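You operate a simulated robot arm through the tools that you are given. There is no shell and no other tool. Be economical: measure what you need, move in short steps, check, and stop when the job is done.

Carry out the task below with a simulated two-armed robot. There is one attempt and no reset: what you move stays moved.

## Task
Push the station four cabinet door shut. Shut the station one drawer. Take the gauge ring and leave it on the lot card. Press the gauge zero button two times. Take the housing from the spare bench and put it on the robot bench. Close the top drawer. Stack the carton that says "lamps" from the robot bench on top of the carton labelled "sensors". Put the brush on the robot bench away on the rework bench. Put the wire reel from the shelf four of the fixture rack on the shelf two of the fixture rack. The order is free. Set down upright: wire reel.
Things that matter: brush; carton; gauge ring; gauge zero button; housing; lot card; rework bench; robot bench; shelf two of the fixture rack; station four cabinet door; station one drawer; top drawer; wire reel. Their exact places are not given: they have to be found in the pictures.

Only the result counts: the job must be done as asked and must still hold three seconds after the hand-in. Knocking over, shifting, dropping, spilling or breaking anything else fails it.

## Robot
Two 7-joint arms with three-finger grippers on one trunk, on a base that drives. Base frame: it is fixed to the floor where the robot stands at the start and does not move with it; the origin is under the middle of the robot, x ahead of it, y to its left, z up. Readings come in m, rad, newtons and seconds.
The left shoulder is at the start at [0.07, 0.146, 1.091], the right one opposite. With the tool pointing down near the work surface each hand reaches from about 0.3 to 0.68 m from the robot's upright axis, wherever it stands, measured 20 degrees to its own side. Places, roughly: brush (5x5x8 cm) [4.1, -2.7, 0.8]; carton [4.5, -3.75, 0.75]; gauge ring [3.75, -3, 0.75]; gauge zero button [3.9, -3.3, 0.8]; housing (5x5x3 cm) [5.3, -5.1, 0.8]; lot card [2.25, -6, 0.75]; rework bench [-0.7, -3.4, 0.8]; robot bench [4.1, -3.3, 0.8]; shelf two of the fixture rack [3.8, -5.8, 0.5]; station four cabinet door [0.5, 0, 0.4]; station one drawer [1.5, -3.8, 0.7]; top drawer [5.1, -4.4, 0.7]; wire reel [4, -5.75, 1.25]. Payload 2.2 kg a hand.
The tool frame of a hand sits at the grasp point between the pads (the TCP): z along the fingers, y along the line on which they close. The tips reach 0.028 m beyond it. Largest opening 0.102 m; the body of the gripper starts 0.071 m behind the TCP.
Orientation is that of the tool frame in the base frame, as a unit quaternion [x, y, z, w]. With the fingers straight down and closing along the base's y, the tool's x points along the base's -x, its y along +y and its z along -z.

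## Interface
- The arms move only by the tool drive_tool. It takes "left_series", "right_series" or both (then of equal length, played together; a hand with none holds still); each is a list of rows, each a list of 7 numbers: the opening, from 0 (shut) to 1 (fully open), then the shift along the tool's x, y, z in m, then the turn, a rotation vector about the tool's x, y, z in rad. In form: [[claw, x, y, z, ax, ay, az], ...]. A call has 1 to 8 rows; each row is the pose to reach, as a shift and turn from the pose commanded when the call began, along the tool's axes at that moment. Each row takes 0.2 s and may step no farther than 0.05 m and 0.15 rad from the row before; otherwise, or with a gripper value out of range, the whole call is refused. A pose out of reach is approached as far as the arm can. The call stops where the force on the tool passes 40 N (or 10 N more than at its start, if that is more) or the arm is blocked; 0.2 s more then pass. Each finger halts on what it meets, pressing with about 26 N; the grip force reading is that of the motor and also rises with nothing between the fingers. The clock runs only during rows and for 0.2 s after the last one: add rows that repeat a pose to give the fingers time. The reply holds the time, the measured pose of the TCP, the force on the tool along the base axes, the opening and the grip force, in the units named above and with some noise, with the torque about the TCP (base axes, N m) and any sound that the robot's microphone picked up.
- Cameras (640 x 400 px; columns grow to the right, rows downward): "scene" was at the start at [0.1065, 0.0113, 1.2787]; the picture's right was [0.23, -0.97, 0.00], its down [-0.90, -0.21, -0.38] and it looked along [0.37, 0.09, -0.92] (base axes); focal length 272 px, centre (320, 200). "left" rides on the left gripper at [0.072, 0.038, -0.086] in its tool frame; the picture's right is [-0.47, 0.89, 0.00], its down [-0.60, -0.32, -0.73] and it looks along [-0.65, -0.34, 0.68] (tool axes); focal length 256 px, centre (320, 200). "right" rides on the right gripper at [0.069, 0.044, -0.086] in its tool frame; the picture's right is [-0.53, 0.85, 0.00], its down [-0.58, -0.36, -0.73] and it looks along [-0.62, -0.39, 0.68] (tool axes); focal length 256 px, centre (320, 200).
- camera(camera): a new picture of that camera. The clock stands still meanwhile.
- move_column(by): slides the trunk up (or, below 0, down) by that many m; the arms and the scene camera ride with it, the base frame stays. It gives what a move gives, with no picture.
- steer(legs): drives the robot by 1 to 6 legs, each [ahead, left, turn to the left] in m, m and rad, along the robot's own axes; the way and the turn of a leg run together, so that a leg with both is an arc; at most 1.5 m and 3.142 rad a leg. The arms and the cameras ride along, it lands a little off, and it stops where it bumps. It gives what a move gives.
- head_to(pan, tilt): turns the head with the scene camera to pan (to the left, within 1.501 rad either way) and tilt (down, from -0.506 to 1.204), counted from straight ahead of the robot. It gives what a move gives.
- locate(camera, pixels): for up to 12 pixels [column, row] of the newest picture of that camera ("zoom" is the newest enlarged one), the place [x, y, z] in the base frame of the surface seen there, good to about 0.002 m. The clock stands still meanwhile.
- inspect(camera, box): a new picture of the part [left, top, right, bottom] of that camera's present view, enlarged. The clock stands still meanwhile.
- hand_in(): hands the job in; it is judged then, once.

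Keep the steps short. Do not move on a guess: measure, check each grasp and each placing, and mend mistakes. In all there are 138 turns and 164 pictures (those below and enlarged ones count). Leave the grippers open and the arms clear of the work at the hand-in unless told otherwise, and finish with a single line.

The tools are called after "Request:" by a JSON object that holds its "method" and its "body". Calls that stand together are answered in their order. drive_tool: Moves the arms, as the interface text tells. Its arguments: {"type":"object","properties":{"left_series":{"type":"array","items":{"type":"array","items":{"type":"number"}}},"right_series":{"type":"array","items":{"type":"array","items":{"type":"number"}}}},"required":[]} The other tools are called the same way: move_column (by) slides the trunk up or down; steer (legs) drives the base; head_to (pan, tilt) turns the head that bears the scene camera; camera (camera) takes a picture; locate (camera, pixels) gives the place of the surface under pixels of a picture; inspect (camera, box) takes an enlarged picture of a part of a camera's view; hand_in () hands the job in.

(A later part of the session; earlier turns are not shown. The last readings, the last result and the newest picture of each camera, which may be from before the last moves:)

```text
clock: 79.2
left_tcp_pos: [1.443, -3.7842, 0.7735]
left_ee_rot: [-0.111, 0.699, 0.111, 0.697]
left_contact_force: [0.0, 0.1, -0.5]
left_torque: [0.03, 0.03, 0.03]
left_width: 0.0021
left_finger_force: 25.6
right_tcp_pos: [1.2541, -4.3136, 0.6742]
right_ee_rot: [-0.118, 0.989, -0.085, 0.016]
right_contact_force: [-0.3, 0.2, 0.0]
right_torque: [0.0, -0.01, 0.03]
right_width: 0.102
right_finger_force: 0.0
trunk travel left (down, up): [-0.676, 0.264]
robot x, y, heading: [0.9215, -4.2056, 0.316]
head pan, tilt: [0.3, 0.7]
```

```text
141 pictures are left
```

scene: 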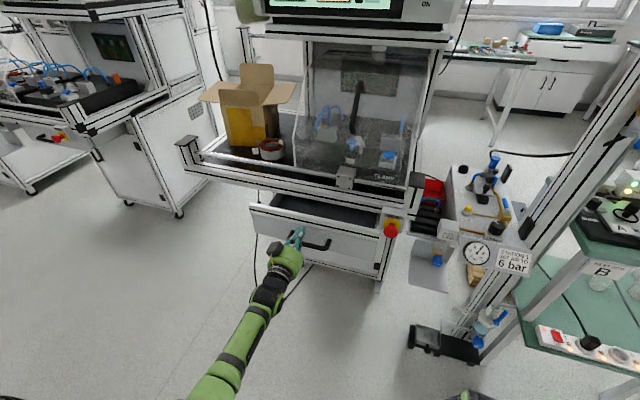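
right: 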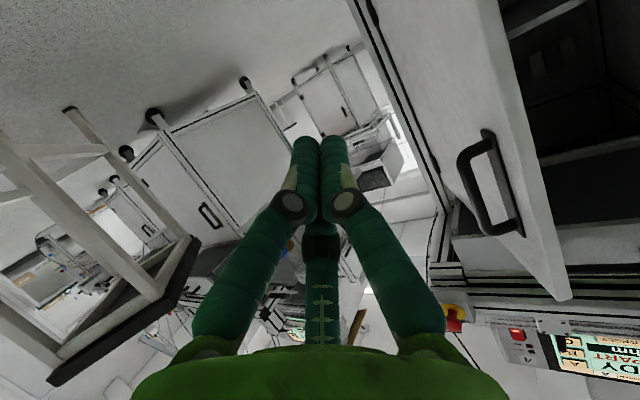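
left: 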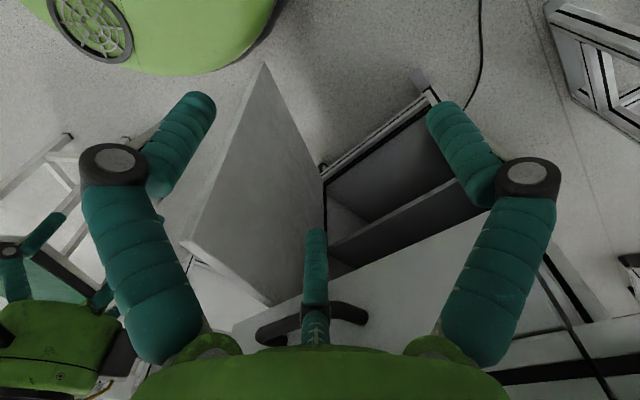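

The tip is at the drawer front, above the handle. Pushing by driving ahead.

Request:
{"method": "steer", "body": {"legs": [[0.15, 0, 0]]}}

Request:
{"method": "camera", "body": {"camera": "scene"}}

```text
clock: 80.7
left_tcp_pos: [1.5725, -3.7401, 0.7727]
left_ee_rot: [-0.112, 0.697, 0.112, 0.699]
left_contact_force: [0.6, 0.2, 0.6]
left_torque: [0.0, 0.03, 0.01]
left_width: 0.0022
left_finger_force: 30.9
right_tcp_pos: [1.3884, -4.2672, 0.6747]
right_ee_rot: [-0.12, 0.989, -0.085, 0.017]
right_contact_force: [-1.5, 0.1, -0.8]
right_torque: [0.02, 0.04, 0.02]
right_width: 0.1021
right_finger_force: 0.1
trunk travel left (down, up): [-0.676, 0.264]
robot x, y, heading: [1.06, -4.1639, 0.322]
head pan, tilt: [0.3, 0.7]
stopped in leg 1: the force on the tool passed its limit at 310 N (the readings are from after the stop); the commanded pose is now the measured one
```

```text
140 pictures are left
```

scene: 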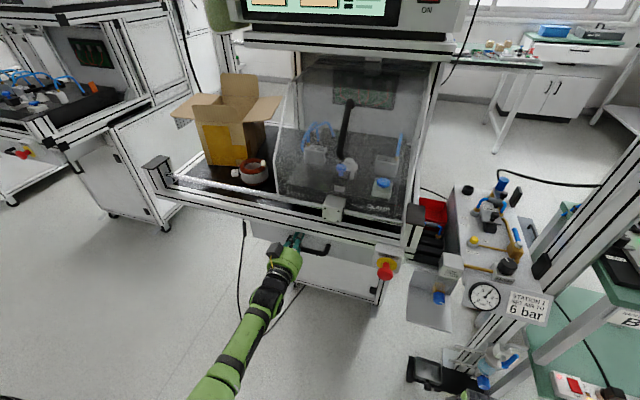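

Drawer met its stop. Retract and check it.

Request:
{"method": "drive_tool", "body": {"left_series": [[0, 0, 0, -0.045, 0, 0, 0], [0, 0, 0, -0.09, 0, 0, 0], [0, 0, 0, -0.135, 0, 0, 0], [0, 0, 0, -0.18, 0, 0, 0], [0, 0, 0, -0.225, 0, 0, 0], [0, 0, 0, -0.26, 0, 0, 0]]}}

Request:
{"method": "inspect", "body": {"camera": "scene", "box": [200, 170, 440, 320]}}

```text
clock: 82.0
left_tcp_pos: [1.3237, -3.82, 0.7693]
left_ee_rot: [-0.111, 0.696, 0.112, 0.7]
left_contact_force: [0.2, 0.0, -0.4]
left_torque: [0.0, -0.01, 0.0]
left_width: 0.0022
left_finger_force: 31.7
right_tcp_pos: [1.3894, -4.2684, 0.6735]
right_ee_rot: [-0.12, 0.989, -0.085, 0.018]
right_contact_force: [-0.5, -0.2, -0.2]
right_torque: [-0.03, -0.03, 0.0]
right_width: 0.102
right_finger_force: 0.0
trunk travel left (down, up): [-0.676, 0.264]
robot x, y, heading: [1.058, -4.1639, 0.324]
head pan, tilt: [0.3, 0.7]
```

```text
2.67 times, centred on (320, 245) of scene
```

zoom: 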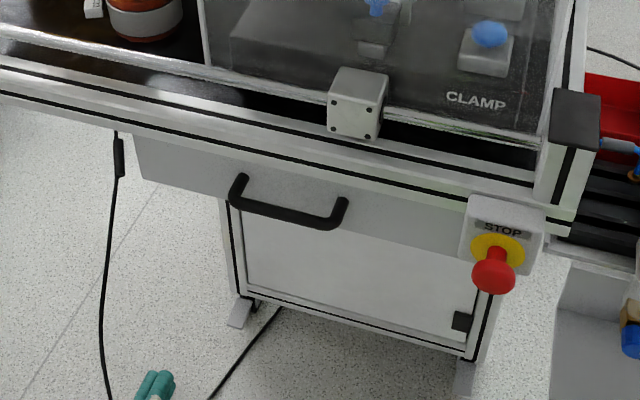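

Station one drawer is shut. I back off, turn the left hand down, and look toward the south for the route.

Request:
{"method": "steer", "body": {"legs": [[-0.4, 0, 0], [0, 0, -1.2]]}}

Request:
{"method": "drive_tool", "body": {"left_series": [[0, 0, 0, 0, 0, 0.15, 0], [0, 0, 0, 0, 0, 0.3, 0], [0, 0, 0, 0, 0, 0.45, 0], [0, 0, 0, 0, 0, 0.6, 0], [0, 0, 0, 0, 0, 0.75, 0], [0, 0, 0, 0, 0, 0.9, 0], [0.5, 0, 0, 0, 0, 1.05, 0], [1, 0, 0, 0, 0, 1.2, 0]]}}

Request:
{"method": "drive_tool", "body": {"left_series": [[1, 0, 0, 0, 0, 0.12, 0], [1, 0, 0, 0, 0, 0.24, 0], [1, 0, 0, 0, 0, 0.37, 0], [1, 0, 0, 0.03, 0, 0.37, 0]]}}

Request:
{"method": "head_to", "body": {"pan": 0.4, "tilt": 0.3}}

Request:
{"method": "camera", "body": {"camera": "scene"}}

```text
clock: 87.5
left_tcp_pos: [1.1011, -4.4159, 0.7697]
left_ee_rot: [0.302, 0.638, -0.303, 0.64]
left_contact_force: [-0.5, 0.3, -0.2]
left_torque: [0.01, 0.02, -0.02]
left_width: 0.0023
left_finger_force: 30.9
right_tcp_pos: [0.7059, -4.6385, 0.675]
right_ee_rot: [0.46, 0.884, -0.08, -0.034]
right_contact_force: [-1.0, -0.2, -0.3]
right_torque: [0.03, 0.0, 0.0]
right_width: 0.1022
right_finger_force: 0.1
trunk travel left (down, up): [-0.676, 0.264]
robot x, y, heading: [0.6801, -4.2912, -0.879]
head pan, tilt: [0.3, 0.7]
```

```text
clock: 89.3
left_tcp_pos: [1.1008, -4.4163, 0.7687]
left_ee_rot: [0.42, 0.888, -0.079, 0.168]
left_contact_force: [0.5, 0.2, 0.2]
left_torque: [0.01, 0.02, 0.03]
left_width: 0.1018
left_finger_force: 0.1
right_tcp_pos: [0.7052, -4.6394, 0.675]
right_ee_rot: [0.459, 0.884, -0.08, -0.034]
right_contact_force: [-0.3, -0.6, -0.1]
right_torque: [0.02, 0.0, 0.0]
right_width: 0.1022
right_finger_force: 0.1
trunk travel left (down, up): [-0.676, 0.264]
robot x, y, heading: [0.6789, -4.2959, -0.881]
head pan, tilt: [0.3, 0.7]
```

```text
clock: 90.3
left_tcp_pos: [1.108, -4.4224, 0.7406]
left_ee_rot: [0.428, 0.904, -0.001, 0.002]
left_contact_force: [-0.2, 0.7, 0.0]
left_torque: [0.01, 0.03, -0.01]
left_width: 0.1019
left_finger_force: 0.1
right_tcp_pos: [0.7047, -4.6381, 0.674]
right_ee_rot: [0.461, 0.883, -0.08, -0.034]
right_contact_force: [0.6, 0.3, 0.6]
right_torque: [0.02, 0.02, -0.02]
right_width: 0.102
right_finger_force: 0.0
trunk travel left (down, up): [-0.676, 0.264]
robot x, y, heading: [0.6816, -4.2914, -0.88]
head pan, tilt: [0.3, 0.7]
```

```text
clock: 91.2
left_tcp_pos: [1.1083, -4.4237, 0.7418]
left_ee_rot: [0.427, 0.904, -0.002, 0.003]
left_contact_force: [-0.2, 0.0, 0.3]
left_torque: [0.03, 0.0, -0.01]
left_width: 0.1017
left_finger_force: 0.0
right_tcp_pos: [0.7043, -4.6389, 0.6755]
right_ee_rot: [0.46, 0.883, -0.079, -0.034]
right_contact_force: [-0.3, 0.4, -0.4]
right_torque: [0.0, -0.03, -0.02]
right_width: 0.102
right_finger_force: 0.0
trunk travel left (down, up): [-0.676, 0.264]
robot x, y, heading: [0.6798, -4.2908, -0.881]
head pan, tilt: [0.4, 0.3]
```

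```text
138 pictures are left
```

scene: 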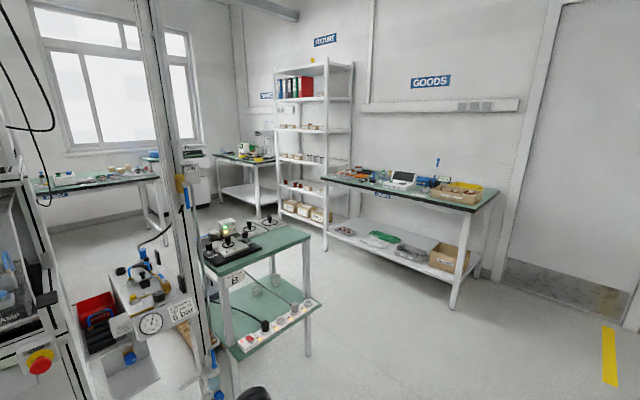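

I see the fixture rack, goods bench (lot card), table B. Measuring their floor positions for the route.

Request:
{"method": "locate", "body": {"camera": "scene", "pixels": [[452, 305], [308, 352], [325, 250], [300, 190], [170, 245], [320, 178], [490, 195], [310, 235], [365, 270], [210, 232], [265, 218], [150, 175]]}}

Request:
{"method": "inspect", "body": {"camera": "scene", "box": [260, 50, 500, 240]}}

```text
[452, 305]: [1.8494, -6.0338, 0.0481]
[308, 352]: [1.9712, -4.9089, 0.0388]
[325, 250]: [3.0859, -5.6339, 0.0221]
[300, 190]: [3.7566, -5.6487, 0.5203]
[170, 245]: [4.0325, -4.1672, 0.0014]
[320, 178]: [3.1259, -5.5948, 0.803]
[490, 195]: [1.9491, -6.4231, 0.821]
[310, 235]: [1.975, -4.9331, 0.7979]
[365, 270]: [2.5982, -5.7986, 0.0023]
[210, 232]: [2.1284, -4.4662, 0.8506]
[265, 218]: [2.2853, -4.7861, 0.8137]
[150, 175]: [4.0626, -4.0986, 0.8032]
```

```text
2.11 times, centred on (380, 145) of scene
```

zoom: 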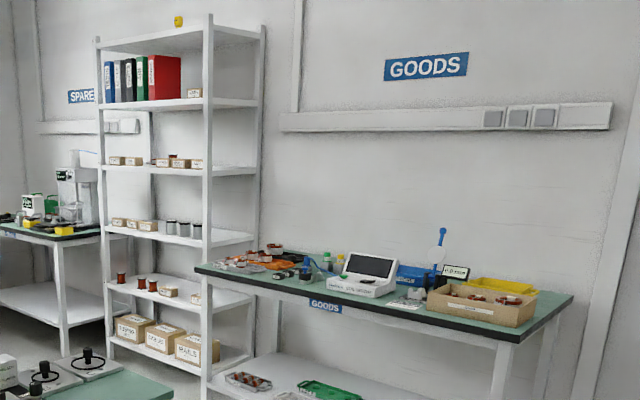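

Route: around table B, between it and the goods bench, parallel to the bench edge.

Request:
{"method": "steer", "body": {"legs": [[0, 0, -0.05], [1.5, 0, 0], [0.07, 0, 0], [0, 0, 1.255]]}}

Request:
{"method": "head_to", "body": {"pan": -0.1, "tilt": 0.3}}

Request:
{"method": "camera", "body": {"camera": "scene"}}

```text
clock: 102.8
left_tcp_pos: [1.8903, -5.2057, 0.7416]
left_ee_rot: [-0.166, 0.986, 0.001, 0.003]
left_contact_force: [-0.1, -0.4, -0.8]
left_torque: [0.0, 0.0, -0.01]
left_width: 0.1021
left_finger_force: 0.1
right_tcp_pos: [1.9519, -5.6573, 0.6745]
right_ee_rot: [-0.128, 0.988, -0.084, 0.018]
right_contact_force: [0.4, 0.4, -0.2]
right_torque: [-0.02, -0.01, -0.01]
right_width: 0.1017
right_finger_force: 0.0
trunk travel left (down, up): [-0.676, 0.264]
robot x, y, heading: [1.6168, -5.5588, 0.335]
head pan, tilt: [0.4, 0.3]
```

```text
clock: 103.8
left_tcp_pos: [1.8898, -5.2051, 0.7405]
left_ee_rot: [-0.166, 0.986, 0.0, 0.003]
left_contact_force: [-0.1, -0.2, 0.4]
left_torque: [0.02, -0.05, -0.04]
left_width: 0.1019
left_finger_force: 0.1
right_tcp_pos: [1.9514, -5.6568, 0.6742]
right_ee_rot: [-0.128, 0.988, -0.085, 0.017]
right_contact_force: [-0.1, -0.5, 0.0]
right_torque: [-0.01, -0.03, 0.05]
right_width: 0.102
right_finger_force: 0.2
trunk travel left (down, up): [-0.676, 0.264]
robot x, y, heading: [1.6183, -5.5577, 0.335]
head pan, tilt: [-0.099, 0.3]
```

```text
136 pictures are left
```

scene: 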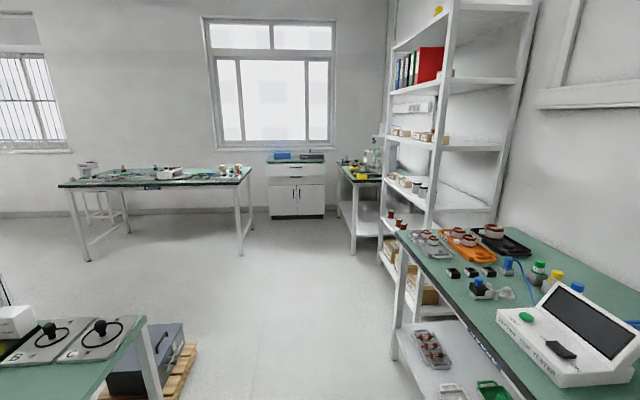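

Clear channel ahead; measuring crate and a few points, then driving to before the rack.

Request:
{"method": "locate", "body": {"camera": "scene", "pixels": [[195, 345], [185, 395], [400, 365], [420, 395], [385, 262], [240, 252], [85, 260], [270, 215], [355, 250], [430, 222], [250, 170], [62, 185]]}}

Request:
{"method": "steer", "body": {"legs": [[1.25, 0, 0]]}}

Request:
{"method": "camera", "body": {"camera": "scene"}}

```text
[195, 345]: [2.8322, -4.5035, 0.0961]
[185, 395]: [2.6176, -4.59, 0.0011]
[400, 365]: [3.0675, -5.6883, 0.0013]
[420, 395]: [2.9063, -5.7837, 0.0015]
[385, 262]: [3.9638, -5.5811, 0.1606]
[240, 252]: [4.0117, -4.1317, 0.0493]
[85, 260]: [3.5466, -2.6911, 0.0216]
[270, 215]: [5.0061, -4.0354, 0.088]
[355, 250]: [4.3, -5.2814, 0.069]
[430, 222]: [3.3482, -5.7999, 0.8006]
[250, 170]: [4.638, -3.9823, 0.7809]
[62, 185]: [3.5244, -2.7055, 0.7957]
```

```text
clock: 110.2
left_tcp_pos: [3.0784, -4.7756, 0.7399]
left_ee_rot: [-0.173, 0.985, 0.001, 0.003]
left_contact_force: [0.3, -0.1, -0.2]
left_torque: [-0.01, 0.01, 0.0]
left_width: 0.1019
left_finger_force: 0.1
right_tcp_pos: [3.1452, -5.2273, 0.6745]
right_ee_rot: [-0.134, 0.987, -0.085, 0.018]
right_contact_force: [0.2, -0.2, 0.6]
right_torque: [-0.05, -0.03, 0.02]
right_width: 0.102
right_finger_force: 0.0
trunk travel left (down, up): [-0.676, 0.264]
robot x, y, heading: [2.8086, -5.1361, 0.35]
head pan, tilt: [-0.099, 0.3]
```

```text
135 pictures are left
```

scene: 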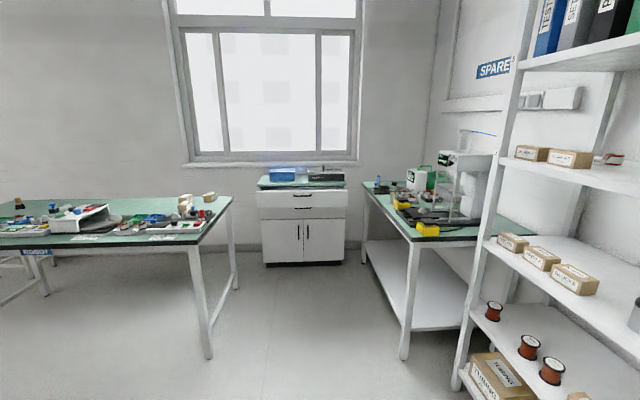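

Looking right at the rack.

Request:
{"method": "head_to", "body": {"pan": -1.1, "tilt": 0.15}}

Request:
{"method": "camera", "body": {"camera": "scene"}}

Request:
{"method": "locate", "body": {"camera": "scene", "pixels": [[320, 200]]}}

```text
clock: 111.4
left_tcp_pos: [3.0783, -4.7756, 0.7399]
left_ee_rot: [-0.173, 0.985, 0.0, 0.003]
left_contact_force: [-0.6, 0.2, 0.8]
left_torque: [0.0, 0.0, -0.03]
left_width: 0.102
left_finger_force: 0.1
right_tcp_pos: [3.1464, -5.2268, 0.6736]
right_ee_rot: [-0.134, 0.987, -0.085, 0.018]
right_contact_force: [-0.3, -0.6, -0.6]
right_torque: [0.01, -0.02, 0.03]
right_width: 0.1019
right_finger_force: 0.1
trunk travel left (down, up): [-0.676, 0.264]
robot x, y, heading: [2.806, -5.1303, 0.347]
head pan, tilt: [-1.1, 0.15]
```

```text
134 pictures are left
```

scene: 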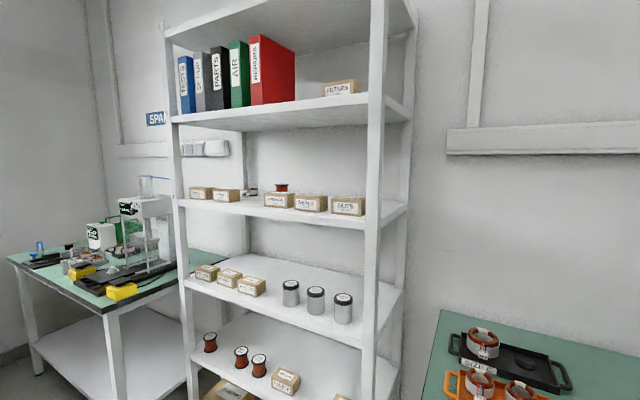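

```text
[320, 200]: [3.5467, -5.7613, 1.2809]
```

Request:
{"method": "inspect", "body": {"camera": "scene", "box": [170, 165, 390, 230]}}

Request:
{"method": "locate", "body": {"camera": "scene", "pixels": [[281, 187], [250, 191], [278, 205], [310, 206], [226, 196], [195, 300], [300, 330], [240, 365], [330, 360], [375, 330], [190, 310], [330, 222]]}}

```text
2.91 times, centred on (280, 198) of scene
```

zoom: 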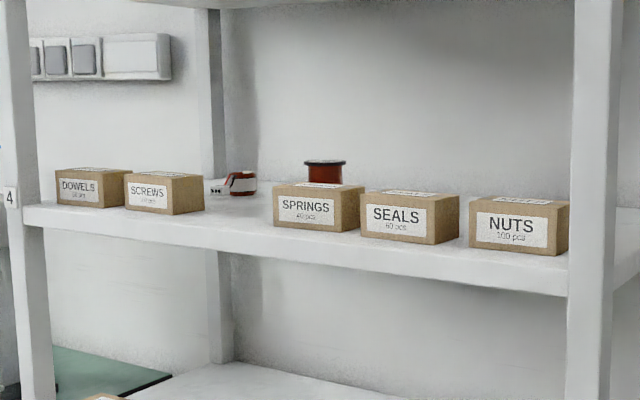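

```text
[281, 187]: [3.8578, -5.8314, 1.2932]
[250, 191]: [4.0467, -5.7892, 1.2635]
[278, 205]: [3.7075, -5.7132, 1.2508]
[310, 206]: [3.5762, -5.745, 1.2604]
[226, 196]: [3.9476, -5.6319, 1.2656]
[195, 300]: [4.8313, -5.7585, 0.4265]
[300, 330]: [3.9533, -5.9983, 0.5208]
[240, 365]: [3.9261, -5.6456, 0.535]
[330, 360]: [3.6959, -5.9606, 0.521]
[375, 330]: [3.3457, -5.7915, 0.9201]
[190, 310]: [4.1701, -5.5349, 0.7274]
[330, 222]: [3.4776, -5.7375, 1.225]
```

The wire reel (spool) is at about (3.86,-5.83,1.29), behind the gap between SCREWS and SPRINGS boxes on shelf 4. I move in front of the rack and face it.

Request:
{"method": "steer", "body": {"legs": [[0.578, -0.177, 0], [0, 0, -1.597]]}}

Request:
{"method": "move_column", "body": {"by": 0.26}}

Request:
{"method": "head_to", "body": {"pan": 0.3, "tilt": 0.3}}

Request:
{"method": "camera", "body": {"camera": "scene"}}

```text
clock: 118.7
left_tcp_pos: [3.7778, -5.3623, 0.7396]
left_ee_rot: [0.566, 0.824, -0.001, 0.002]
left_contact_force: [0.1, -1.3, -0.5]
left_torque: [0.01, -0.02, -0.02]
left_width: 0.1022
left_finger_force: 0.2
right_tcp_pos: [3.3282, -5.4393, 0.6742]
right_ee_rot: [0.595, 0.799, -0.073, -0.047]
right_contact_force: [-0.3, 0.4, 0.5]
right_torque: [0.0, -0.05, 0.0]
right_width: 0.102
right_finger_force: 0.1
trunk travel left (down, up): [-0.676, 0.264]
robot x, y, heading: [3.4145, -5.101, -1.197]
head pan, tilt: [-1.1, 0.15]
```

```text
clock: 121.3
left_tcp_pos: [3.7782, -5.3609, 1.0005]
left_ee_rot: [0.566, 0.824, -0.001, 0.001]
left_contact_force: [0.6, -0.8, 0.2]
left_torque: [-0.07, 0.0, -0.02]
left_width: 0.1019
left_finger_force: 0.0
right_tcp_pos: [3.3278, -5.4395, 0.9339]
right_ee_rot: [0.595, 0.799, -0.072, -0.047]
right_contact_force: [0.1, -0.1, 0.1]
right_torque: [0.01, -0.05, 0.01]
right_width: 0.1021
right_finger_force: 0.0
trunk travel left (down, up): [-0.936, 0.004]
robot x, y, heading: [3.414, -5.0983, -1.199]
head pan, tilt: [-1.1, 0.15]
```

```text
clock: 122.8
left_tcp_pos: [3.7787, -5.3624, 1.0006]
left_ee_rot: [0.566, 0.825, -0.002, 0.001]
left_contact_force: [0.2, 0.4, -0.5]
left_torque: [-0.01, -0.01, 0.0]
left_width: 0.1018
left_finger_force: 0.0
right_tcp_pos: [3.3282, -5.4394, 0.9351]
right_ee_rot: [0.596, 0.799, -0.073, -0.046]
right_contact_force: [-0.3, 0.3, 1.1]
right_torque: [0.02, -0.02, 0.0]
right_width: 0.1019
right_finger_force: 0.1
trunk travel left (down, up): [-0.936, 0.004]
robot x, y, heading: [3.4171, -5.0995, -1.201]
head pan, tilt: [0.3, 0.3]
```

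```text
132 pictures are left
```

scene: 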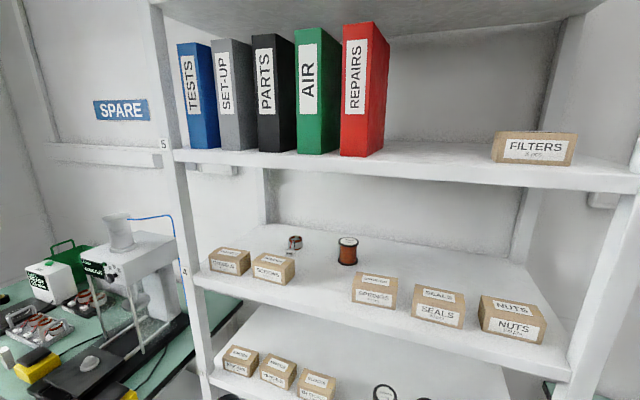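

The reel stands at (347,250) in the gap. Measuring precisely.

Request:
{"method": "locate", "body": {"camera": "scene", "pixels": [[347, 240], [347, 252], [347, 270], [294, 262], [283, 280], [353, 272], [356, 300], [300, 296], [230, 285], [300, 160], [210, 162], [320, 275]]}}

Request:
{"method": "inspect", "body": {"camera": "scene", "box": [250, 210, 420, 320]}}

```text
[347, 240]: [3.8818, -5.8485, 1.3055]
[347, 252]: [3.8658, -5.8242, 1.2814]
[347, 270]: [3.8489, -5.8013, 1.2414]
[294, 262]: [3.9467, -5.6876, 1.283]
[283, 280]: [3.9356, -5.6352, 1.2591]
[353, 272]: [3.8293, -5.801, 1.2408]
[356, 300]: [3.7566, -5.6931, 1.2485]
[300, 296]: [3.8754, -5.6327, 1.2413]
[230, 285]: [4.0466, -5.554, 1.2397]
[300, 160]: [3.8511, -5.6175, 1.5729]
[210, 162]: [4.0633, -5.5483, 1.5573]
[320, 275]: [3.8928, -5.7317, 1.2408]
```

```text
3.64 times, centred on (335, 265) of scene
```

zoom: 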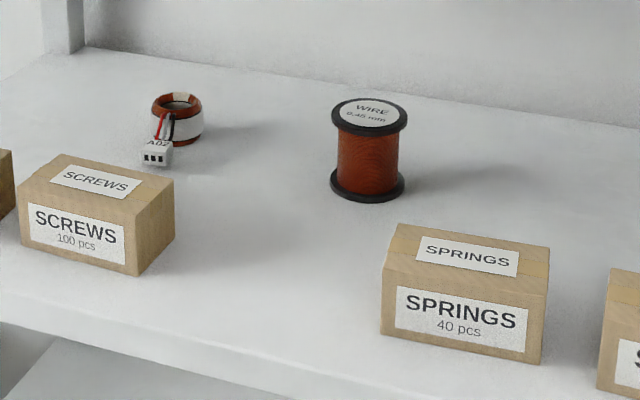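

Confirmed "WIRE 0.45 mm". I turn 0.1 rad right to match the gap, and pitch the left hand up 0.87 rad.

Request:
{"method": "steer", "body": {"legs": [[0, 0, -0.08]]}}

Request:
{"method": "drive_tool", "body": {"left_series": [[1, 0, 0, -0.03, 0, -0.145, 0], [1, 0, 0, -0.06, 0, -0.29, 0], [1, 0, 0, -0.09, 0, -0.435, 0], [1, 0, 0, -0.12, 0, -0.58, 0], [0.9, 0, 0, -0.15, 0, -0.725, 0], [0.9, 0, 0, -0.18, 0, -0.87, 0], [0.9, 0, 0, -0.22, 0, -0.87, 0], [0.9, 0, 0, -0.25, 0, -0.87, 0]]}}

Request:
{"method": "camera", "body": {"camera": "scene"}}

```text
clock: 123.7
left_tcp_pos: [3.7573, -5.3897, 1.0007]
left_ee_rot: [0.598, 0.801, -0.003, 0.001]
left_contact_force: [-0.1, 1.0, 0.0]
left_torque: [-0.03, 0.03, -0.01]
left_width: 0.1018
left_finger_force: 0.1
right_tcp_pos: [3.3037, -5.4305, 0.9359]
right_ee_rot: [0.627, 0.774, -0.073, -0.05]
right_contact_force: [0.1, 0.5, 0.1]
right_torque: [0.0, 0.02, 0.05]
right_width: 0.1017
right_finger_force: 0.0
trunk travel left (down, up): [-0.936, 0.004]
robot x, y, heading: [3.4148, -5.1042, -1.278]
head pan, tilt: [0.3, 0.3]
```

```text
clock: 125.5
left_tcp_pos: [3.7952, -5.4741, 1.2314]
left_ee_rot: [0.543, 0.726, -0.252, 0.338]
left_contact_force: [-0.5, -0.4, -1.4]
left_torque: [0.04, -0.01, -0.03]
left_width: 0.0918
left_finger_force: 0.0
left hand out of reach, approached as far as the arm can: row 4, 5, 6, 7, 8
right_tcp_pos: [3.301, -5.4332, 0.9332]
right_ee_rot: [0.626, 0.775, -0.07, -0.05]
right_contact_force: [-0.1, 0.3, 0.0]
right_torque: [-0.01, -0.01, 0.01]
right_width: 0.102
right_finger_force: 0.1
trunk travel left (down, up): [-0.936, 0.004]
robot x, y, heading: [3.4173, -5.1021, -1.275]
head pan, tilt: [0.3, 0.3]
```

```text
130 pictures are left
```

scene: 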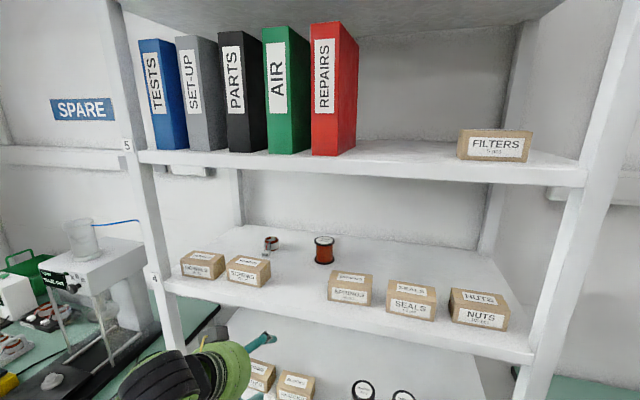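

Hand is pitched in front of the shelf. Raising ~5 cm, forward 6 cm, right 2.5 cm to line up with the reel.

Request:
{"method": "drive_tool", "body": {"left_series": [[0.9, -0.025, -0.008, 0.004, 0, 0, 0], [0.9, -0.05, -0.016, 0.009, 0, 0, 0], [0.9, -0.077, -0.025, 0.014, 0, 0, 0], [0.9, -0.077, -0.025, 0.014, 0, 0, 0]]}}

Request:
{"method": "camera", "body": {"camera": "left"}}

Request:
{"method": "camera", "body": {"camera": "scene"}}

```text
clock: 126.5
left_tcp_pos: [3.794, -5.5371, 1.2816]
left_ee_rot: [0.542, 0.726, -0.254, 0.339]
left_contact_force: [0.8, 0.5, 0.2]
left_torque: [-0.02, 0.0, -0.01]
left_width: 0.0919
left_finger_force: 0.1
right_tcp_pos: [3.3019, -5.4308, 0.9342]
right_ee_rot: [0.627, 0.774, -0.072, -0.05]
right_contact_force: [0.6, 0.2, -0.4]
right_torque: [0.01, -0.02, -0.01]
right_width: 0.1021
right_finger_force: 0.0
trunk travel left (down, up): [-0.936, 0.004]
robot x, y, heading: [3.4153, -5.0985, -1.275]
head pan, tilt: [0.3, 0.3]
```

```text
129 pictures are left
```

left: 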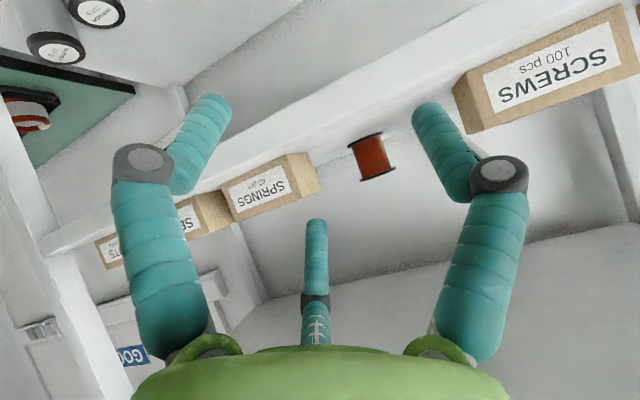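

```text
128 pictures are left
```

scene: 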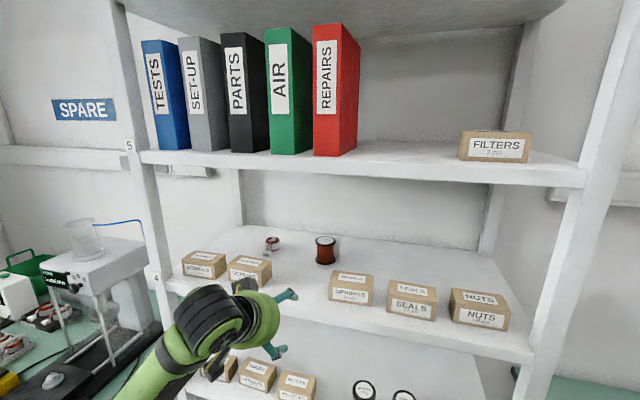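

Aligned with the gap. Advancing 0.20 m between the boxes, then checking.

Request:
{"method": "drive_tool", "body": {"left_series": [[0.9, -0.0258, 0, 0.0306, 0, 0, 0], [0.9, -0.0516, -0.002, 0.0611, 0, 0, 0], [0.9, -0.0774, -0.003, 0.0917, 0, 0, 0], [0.9, -0.1032, -0.004, 0.1222, 0, 0, 0], [0.9, -0.129, -0.005, 0.1528, 0, 0, 0], [0.9, -0.129, -0.005, 0.1528, 0, 0, 0]]}}

Request:
{"method": "camera", "body": {"camera": "left"}}

Request:
{"method": "camera", "body": {"camera": "scene"}}

```text
clock: 127.4
left_tcp_pos: [3.8276, -5.6386, 1.2806]
left_ee_rot: [0.545, 0.73, -0.246, 0.332]
left_contact_force: [-0.5, 20.5, 7.3]
left_torque: [0.82, 0.48, -0.58]
left_width: 0.0977
left_finger_force: 4.9
right_tcp_pos: [3.3015, -5.4259, 0.937]
right_ee_rot: [0.626, 0.775, -0.074, -0.045]
right_contact_force: [-0.7, 0.4, 0.1]
right_torque: [0.01, 0.04, -0.02]
right_width: 0.1019
right_finger_force: 0.0
trunk travel left (down, up): [-0.936, 0.004]
robot x, y, heading: [3.4134, -5.1025, -1.274]
head pan, tilt: [0.3, 0.3]
stopped in row 4 (left hand): the force on the tool passed its limit at 64 N (the readings are from after the stop); the commanded pose is now the measured one
```

```text
127 pictures are left
```

left: 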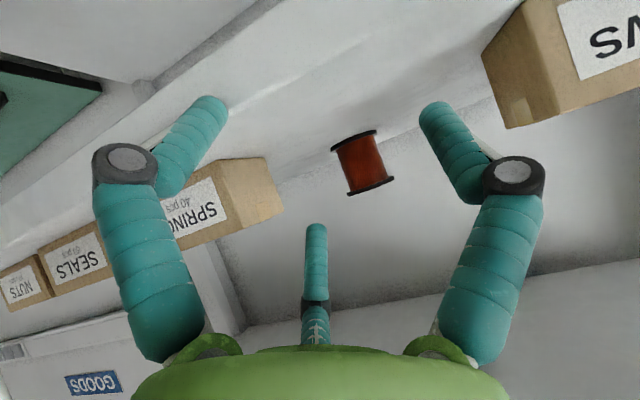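

```text
126 pictures are left
```

scene: 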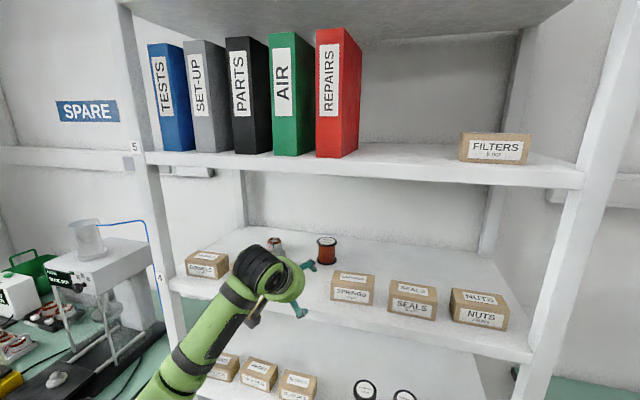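

A finger linkage touched a box; the gripper is wider than it seems. I back up 8 cm, raise, and check the boxes.

Request:
{"method": "drive_tool", "body": {"left_series": [[0.9, 0.0258, 0, -0.0306, 0, 0, 0], [0.9, 0.0516, 0, -0.0611, 0, 0, 0], [0.88, 0.0516, 0, -0.0611, 0, 0, 0]]}}

Request:
{"method": "inspect", "body": {"camera": "scene", "box": [170, 210, 400, 320]}}

```text
clock: 128.2
left_tcp_pos: [3.8062, -5.5735, 1.2728]
left_ee_rot: [0.546, 0.73, -0.244, 0.331]
left_contact_force: [0.9, -0.4, -0.8]
left_torque: [0.03, 0.02, 0.02]
left_width: 0.0899
left_finger_force: 0.1
right_tcp_pos: [3.3032, -5.4335, 0.9339]
right_ee_rot: [0.626, 0.775, -0.071, -0.049]
right_contact_force: [0.0, 0.0, -0.6]
right_torque: [0.04, -0.04, 0.01]
right_width: 0.102
right_finger_force: 0.2
trunk travel left (down, up): [-0.936, 0.004]
robot x, y, heading: [3.4162, -5.1016, -1.281]
head pan, tilt: [0.3, 0.3]
```

```text
2.78 times, centred on (285, 265) of scene
```

zoom: 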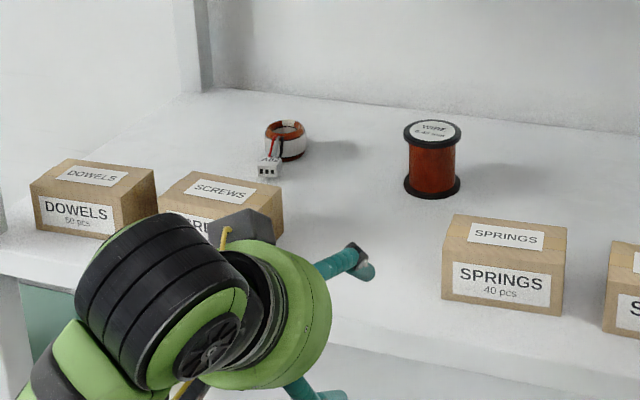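

Request:
{"method": "locate", "body": {"camera": "zoom", "pixels": [[446, 252], [446, 292], [460, 218], [282, 190], [282, 230], [433, 128], [408, 180], [458, 180], [434, 197], [560, 232], [350, 258], [370, 272]]}}

```text
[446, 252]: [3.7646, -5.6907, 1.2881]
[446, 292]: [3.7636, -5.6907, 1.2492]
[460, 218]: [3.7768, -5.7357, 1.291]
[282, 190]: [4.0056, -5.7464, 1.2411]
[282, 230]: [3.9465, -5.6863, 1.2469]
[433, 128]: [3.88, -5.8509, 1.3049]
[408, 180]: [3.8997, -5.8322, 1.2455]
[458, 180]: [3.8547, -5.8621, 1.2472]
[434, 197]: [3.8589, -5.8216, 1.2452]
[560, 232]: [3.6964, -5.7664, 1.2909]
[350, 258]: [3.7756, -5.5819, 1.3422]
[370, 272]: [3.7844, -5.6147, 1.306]
```

Analysis: the contact was a lower finger tip on the shelf's front edge (the gripper really has three fingers, two on tool −y side at x±0.047, one at +y). Boxes appear unmoved. I steepen the hand to ~0.6 rad from vertical, narrow the opening and raise 3 cm.

Request:
{"method": "drive_tool", "body": {"left_series": [[0.8, -0.0112, -0.004, -0.01, 0, 0.12, 0], [0.72, -0.0225, -0.008, -0.02, 0, 0.247, 0], [0.72, -0.0225, -0.008, -0.02, 0, 0.247, 0]]}}

Request:
{"method": "camera", "body": {"camera": "left"}}

```text
clock: 129.0
left_tcp_pos: [3.7995, -5.5716, 1.3058]
left_ee_rot: [0.572, 0.765, -0.175, 0.238]
left_contact_force: [0.2, 0.0, 0.2]
left_torque: [0.02, -0.02, -0.04]
left_width: 0.0733
left_finger_force: 0.1
right_tcp_pos: [3.3029, -5.4306, 0.9345]
right_ee_rot: [0.626, 0.775, -0.072, -0.049]
right_contact_force: [-0.2, 0.4, 0.1]
right_torque: [0.0, 0.0, 0.02]
right_width: 0.1019
right_finger_force: 0.1
trunk travel left (down, up): [-0.936, 0.004]
robot x, y, heading: [3.4143, -5.1034, -1.277]
head pan, tilt: [0.3, 0.3]
```

```text
124 pictures are left
```

left: 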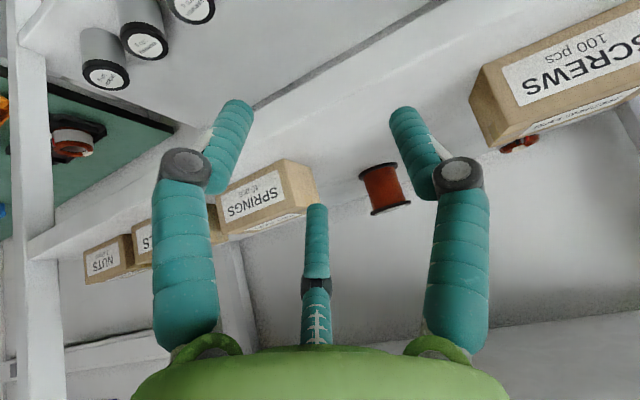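

Aligned within 2 mm. Advancing 0.16 m.

Request:
{"method": "drive_tool", "body": {"left_series": [[0.72, -0.033, 0, 0.0226, 0, 0, 0], [0.72, -0.066, 0, 0.0452, 0, 0, 0], [0.72, -0.099, 0, 0.0678, 0, 0, 0], [0.72, -0.132, 0, 0.0904, 0, 0, 0], [0.72, -0.132, 0, 0.0904, 0, 0, 0]]}}

Request:
{"method": "camera", "body": {"camera": "scene"}}

```text
clock: 130.2
left_tcp_pos: [3.8471, -5.7304, 1.3095]
left_ee_rot: [0.572, 0.764, -0.176, 0.24]
left_contact_force: [0.7, 0.9, -0.7]
left_torque: [0.0, 0.03, -0.02]
left_width: 0.0734
left_finger_force: 0.1
right_tcp_pos: [3.3032, -5.4318, 0.9346]
right_ee_rot: [0.626, 0.775, -0.072, -0.048]
right_contact_force: [-0.4, 0.3, 0.0]
right_torque: [-0.05, -0.01, 0.03]
right_width: 0.1019
right_finger_force: 0.0
trunk travel left (down, up): [-0.936, 0.004]
robot x, y, heading: [3.4147, -5.101, -1.277]
head pan, tilt: [0.3, 0.3]
```

```text
123 pictures are left
```

scene: 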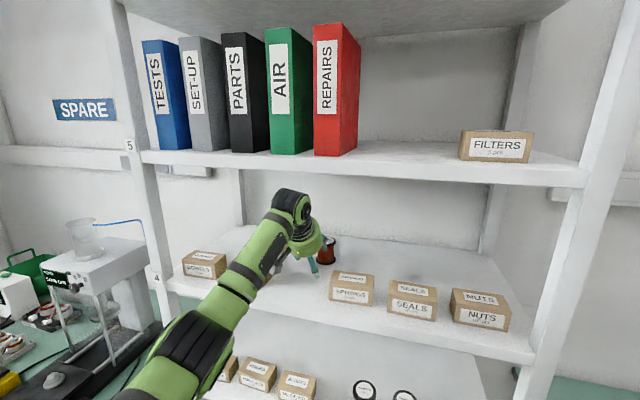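

Request:
{"method": "locate", "body": {"camera": "scene", "pixels": [[292, 191], [300, 194], [292, 172], [280, 200], [326, 240], [318, 272], [318, 255]]}}

Request:
{"method": "inspect", "body": {"camera": "scene", "box": [240, 160, 380, 300]}}

```text
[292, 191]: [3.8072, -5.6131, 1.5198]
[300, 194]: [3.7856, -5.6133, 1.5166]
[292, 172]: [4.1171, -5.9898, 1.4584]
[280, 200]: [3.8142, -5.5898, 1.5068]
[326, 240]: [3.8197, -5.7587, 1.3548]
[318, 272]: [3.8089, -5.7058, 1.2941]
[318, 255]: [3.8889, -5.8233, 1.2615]
```

```text
2.86 times, centred on (310, 230) of scene
```

zoom: 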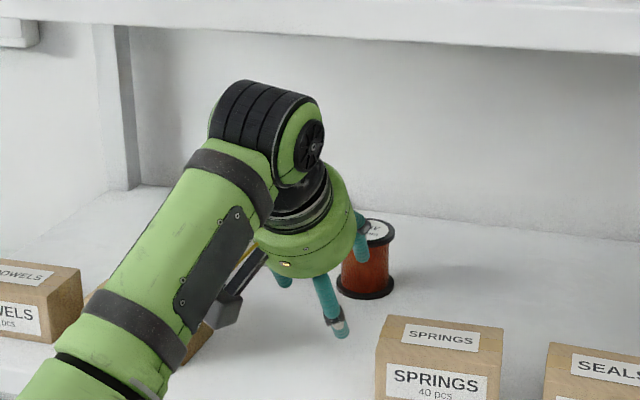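

Wrist top is at 1.52, shelf underside ~1.555: I raise only 1.5 cm, open a bit, and go forward 0.109 m over the reel.

Request:
{"method": "drive_tool", "body": {"left_series": [[0.85, -0.0085, 0, -0.0124, 0, 0, 0], [0.85, -0.0385, 0, 0.0081, 0, 0, 0], [0.85, -0.0685, 0, 0.0287, 0, 0, 0], [0.85, -0.0985, 0, 0.0492, 0, 0, 0], [0.85, -0.0985, 0, 0.0492, 0, 0, 0]]}}

Request:
{"method": "camera", "body": {"camera": "left"}}

Request:
{"method": "inspect", "body": {"camera": "scene", "box": [240, 160, 380, 300]}}

```text
clock: 131.4
left_tcp_pos: [3.8546, -5.7684, 1.3162]
left_ee_rot: [0.573, 0.764, -0.176, 0.239]
left_contact_force: [-1.4, -0.6, 1.0]
left_torque: [0.02, 0.01, 0.03]
left_width: 0.0866
left_finger_force: 0.2
left hand out of reach, approached as far as the arm can: row 3, 4, 5
right_tcp_pos: [3.3022, -5.4311, 0.9338]
right_ee_rot: [0.626, 0.775, -0.071, -0.049]
right_contact_force: [-0.8, -0.3, -0.6]
right_torque: [0.01, -0.03, 0.02]
right_width: 0.1019
right_finger_force: 0.0
trunk travel left (down, up): [-0.936, 0.004]
robot x, y, heading: [3.4192, -5.104, -1.28]
head pan, tilt: [0.3, 0.3]
```

```text
121 pictures are left
```

left: 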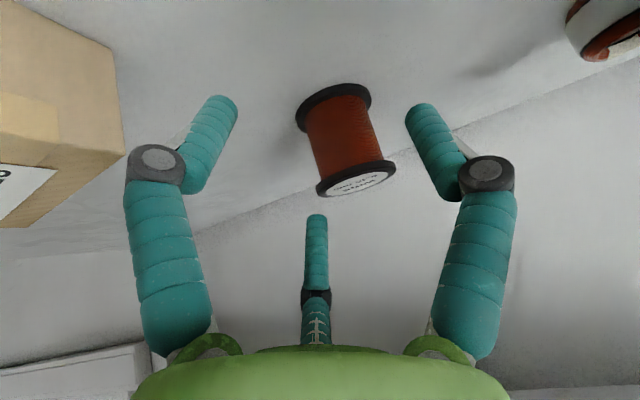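

```text
2.86 times, centred on (310, 230) of scene
```

zoom: 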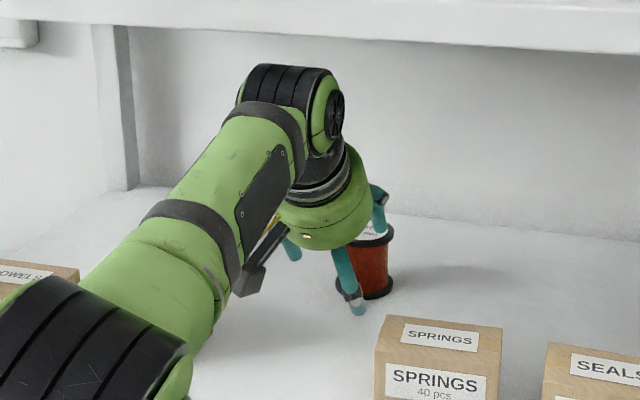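

The arm is at its reach; I roll the base ahead 7 cm to bring the hand over the reel.

Request:
{"method": "steer", "body": {"legs": [[0.07, 0, 0]]}}

Request:
{"method": "camera", "body": {"camera": "left"}}

Request:
{"method": "inspect", "body": {"camera": "scene", "box": [240, 160, 380, 300]}}

```text
clock: 132.4
left_tcp_pos: [3.873, -5.8279, 1.3217]
left_ee_rot: [0.572, 0.764, -0.178, 0.241]
left_contact_force: [-1.1, 1.2, 0.8]
left_torque: [-0.03, 0.0, 0.07]
left_width: 0.0869
left_finger_force: 0.0
right_tcp_pos: [3.3204, -5.4929, 0.9365]
right_ee_rot: [0.626, 0.775, -0.073, -0.047]
right_contact_force: [-0.3, 1.0, 0.2]
right_torque: [-0.05, -0.02, 0.02]
right_width: 0.102
right_finger_force: 0.0
trunk travel left (down, up): [-0.936, 0.004]
robot x, y, heading: [3.4368, -5.1684, -1.282]
head pan, tilt: [0.3, 0.3]
```

```text
119 pictures are left
```

left: 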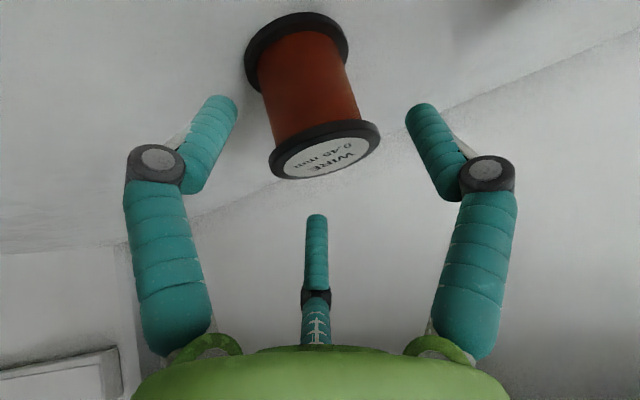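

```text
2.86 times, centred on (310, 230) of scene
```

zoom: 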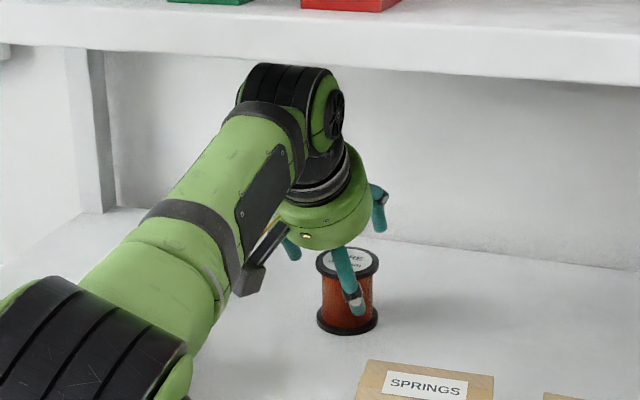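

Geometry matches. The commanded pose may lie ahead of the measured one, so I first cancel that excess at this height.

Request:
{"method": "drive_tool", "body": {"left_series": [[0.85, 0.029, 0, -0.02, 0, 0, 0], [0.85, 0.054, 0, -0.037, 0, 0, 0]]}}

```text
clock: 133.0
left_tcp_pos: [3.8574, -5.7691, 1.3161]
left_ee_rot: [0.571, 0.765, -0.175, 0.239]
left_contact_force: [-0.3, 1.4, -0.1]
left_torque: [-0.01, 0.0, 0.0]
left_width: 0.0871
left_finger_force: 0.1
right_tcp_pos: [3.3233, -5.4968, 0.9353]
right_ee_rot: [0.626, 0.775, -0.072, -0.049]
right_contact_force: [0.0, -0.4, 0.5]
right_torque: [-0.02, 0.02, -0.03]
right_width: 0.1019
right_finger_force: 0.1
trunk travel left (down, up): [-0.936, 0.004]
robot x, y, heading: [3.4376, -5.1635, -1.278]
head pan, tilt: [0.3, 0.3]
```

The command follows the measured pose. Forward again 6.9 cm (now in reach), then down 2 cm.

Request:
{"method": "drive_tool", "body": {"left_series": [[0.85, -0.032, 0, 0.014, 0, 0, 0], [0.85, -0.0604, 0, 0.034, 0, 0, 0], [0.85, -0.0604, 0, 0.034, 0, 0, 0], [0.85, -0.055, 0, 0.042, 0, 0, 0], [0.85, -0.049, 0, 0.051, 0, 0, 0], [0.85, -0.049, 0, 0.051, 0, 0, 0]]}}

Request:
{"method": "camera", "body": {"camera": "left"}}

Request:
{"method": "inspect", "body": {"camera": "scene", "box": [240, 160, 380, 300]}}

```text
clock: 134.4
left_tcp_pos: [3.8753, -5.8369, 1.3015]
left_ee_rot: [0.572, 0.764, -0.175, 0.24]
left_contact_force: [-1.0, 0.5, -0.1]
left_torque: [0.0, 0.04, 0.03]
left_width: 0.0872
left_finger_force: 0.9
left hand out of reach, approached as far as the arm can: row 2, 3, 4, 5
right_tcp_pos: [3.3216, -5.4982, 0.9336]
right_ee_rot: [0.626, 0.775, -0.071, -0.049]
right_contact_force: [-0.8, 0.0, -0.7]
right_torque: [-0.03, 0.0, -0.01]
right_width: 0.1021
right_finger_force: 0.1
trunk travel left (down, up): [-0.936, 0.004]
robot x, y, heading: [3.4358, -5.1699, -1.281]
head pan, tilt: [0.3, 0.3]
```

```text
117 pictures are left
```

left: 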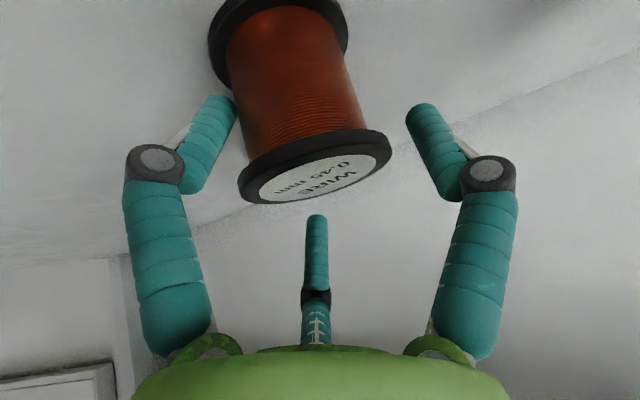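

```text
2.86 times, centred on (310, 230) of scene
```

zoom: 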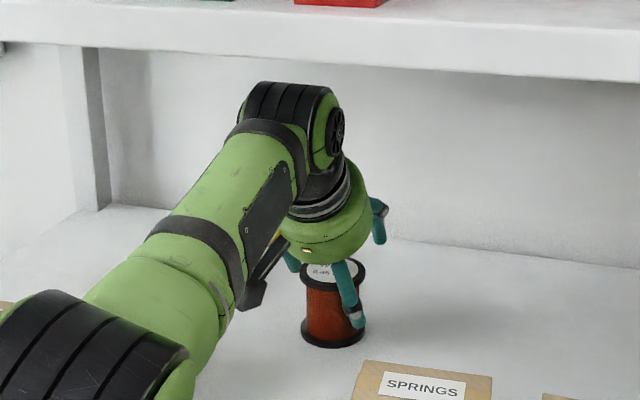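

The reel is between the fingers. Closing.

Request:
{"method": "drive_tool", "body": {"left_series": [[0.7, 0, 0, 0, 0, 0, 0], [0.6, 0, 0, 0, 0, 0, 0], [0.5, 0, 0, 0, 0, 0, 0], [0.4, 0, 0, 0, 0, 0, 0], [0.3, 0, 0, 0, 0, 0, 0], [0.2, 0, 0, 0, 0, 0, 0]]}}

Request:
{"method": "camera", "body": {"camera": "left"}}

Request:
{"method": "inspect", "body": {"camera": "scene", "box": [240, 160, 380, 300]}}

```text
clock: 135.8
left_tcp_pos: [3.8751, -5.8364, 1.302]
left_ee_rot: [0.572, 0.764, -0.177, 0.241]
left_contact_force: [-1.9, 0.4, 6.8]
left_torque: [0.09, 0.43, 0.03]
left_width: 0.0662
left_finger_force: 25.3
right_tcp_pos: [3.3207, -5.4976, 0.9336]
right_ee_rot: [0.626, 0.775, -0.072, -0.049]
right_contact_force: [0.6, -1.0, -0.5]
right_torque: [0.02, 0.02, -0.02]
right_width: 0.1021
right_finger_force: 0.0
trunk travel left (down, up): [-0.936, 0.004]
robot x, y, heading: [3.4316, -5.1704, -1.279]
head pan, tilt: [0.3, 0.3]
```

```text
115 pictures are left
```

left: 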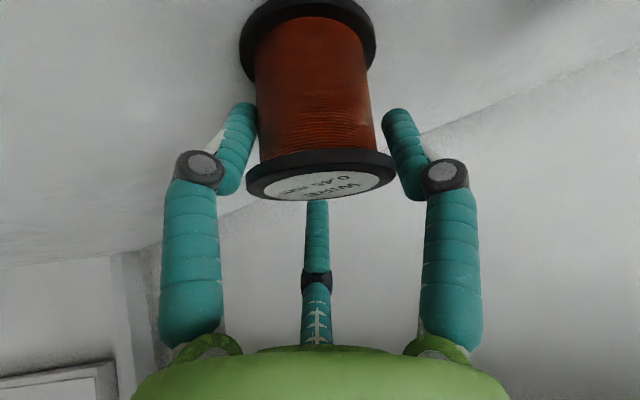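

```text
2.86 times, centred on (310, 230) of scene
```

zoom: 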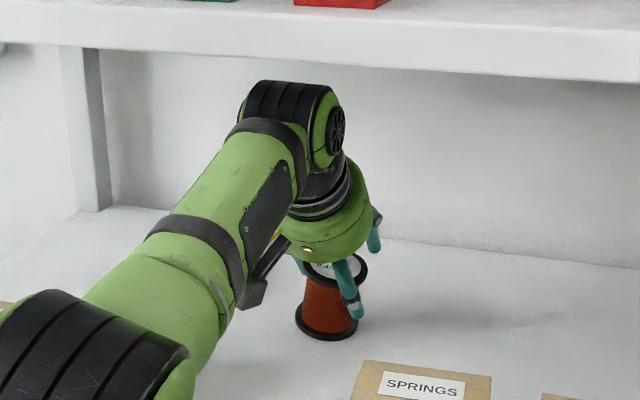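

Gripped at 6.6 cm width with 25 N. Lifting 1.5 cm and checking.

Request:
{"method": "drive_tool", "body": {"left_series": [[0.2, -0.003, 0, -0.004, 0, 0, 0], [0.2, -0.0085, 0, -0.0124, 0, 0, 0], [0.2, -0.0085, 0, -0.0124, 0, 0, 0]]}}

Request:
{"method": "inspect", "body": {"camera": "scene", "box": [240, 160, 380, 300]}}

```text
clock: 136.6
left_tcp_pos: [3.8764, -5.8358, 1.3153]
left_ee_rot: [0.572, 0.765, -0.174, 0.238]
left_contact_force: [-0.6, 0.0, -3.3]
left_torque: [-0.06, 0.05, 0.01]
left_width: 0.0655
left_finger_force: 26.4
left hand out of reach, approached as far as the arm can: row 1, 2, 3
right_tcp_pos: [3.3228, -5.4996, 0.9346]
right_ee_rot: [0.626, 0.775, -0.071, -0.049]
right_contact_force: [0.4, 0.1, 0.1]
right_torque: [-0.01, 0.0, 0.0]
right_width: 0.102
right_finger_force: 0.0
trunk travel left (down, up): [-0.936, 0.004]
robot x, y, heading: [3.4341, -5.1694, -1.279]
head pan, tilt: [0.3, 0.3]
```

```text
2.86 times, centred on (310, 230) of scene
```

zoom: 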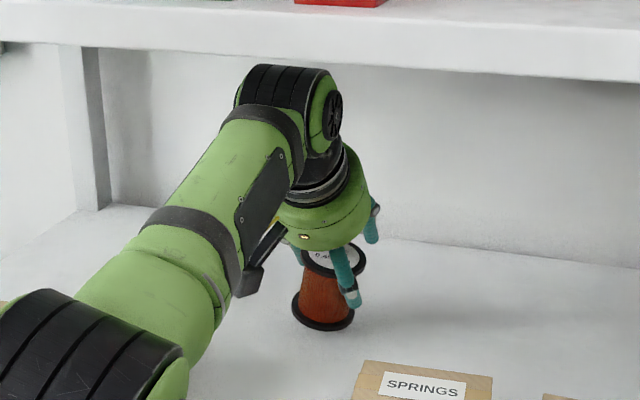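

Reel lifted. Backing straight out.

Request:
{"method": "steer", "body": {"legs": [[-0.36, 0, 0]]}}

Request:
{"method": "camera", "body": {"camera": "left"}}

Request:
{"method": "camera", "body": {"camera": "scene"}}

```text
clock: 138.9
left_tcp_pos: [3.7752, -5.4931, 1.3135]
left_ee_rot: [0.572, 0.765, -0.176, 0.239]
left_contact_force: [-0.1, 0.1, -5.4]
left_torque: [-0.06, 0.04, 0.02]
left_width: 0.0651
left_finger_force: 25.6
right_tcp_pos: [3.2205, -5.1553, 0.9335]
right_ee_rot: [0.625, 0.776, -0.071, -0.05]
right_contact_force: [0.4, -1.4, -0.2]
right_torque: [0.01, 0.04, 0.0]
right_width: 0.1022
right_finger_force: 0.1
trunk travel left (down, up): [-0.936, 0.004]
robot x, y, heading: [3.3299, -4.8236, -1.272]
head pan, tilt: [0.3, 0.3]
```

```text
112 pictures are left
```

left: 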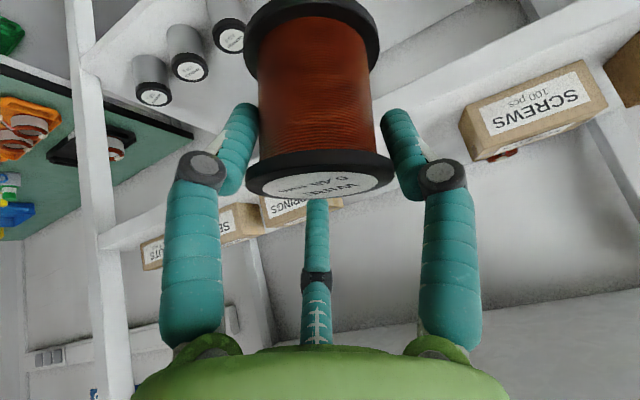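

```text
111 pictures are left
```

scene: 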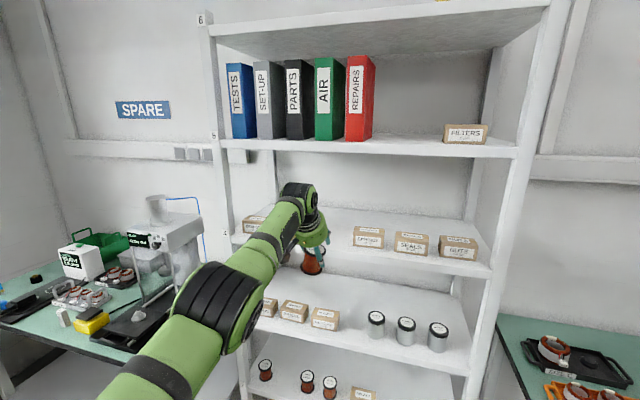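

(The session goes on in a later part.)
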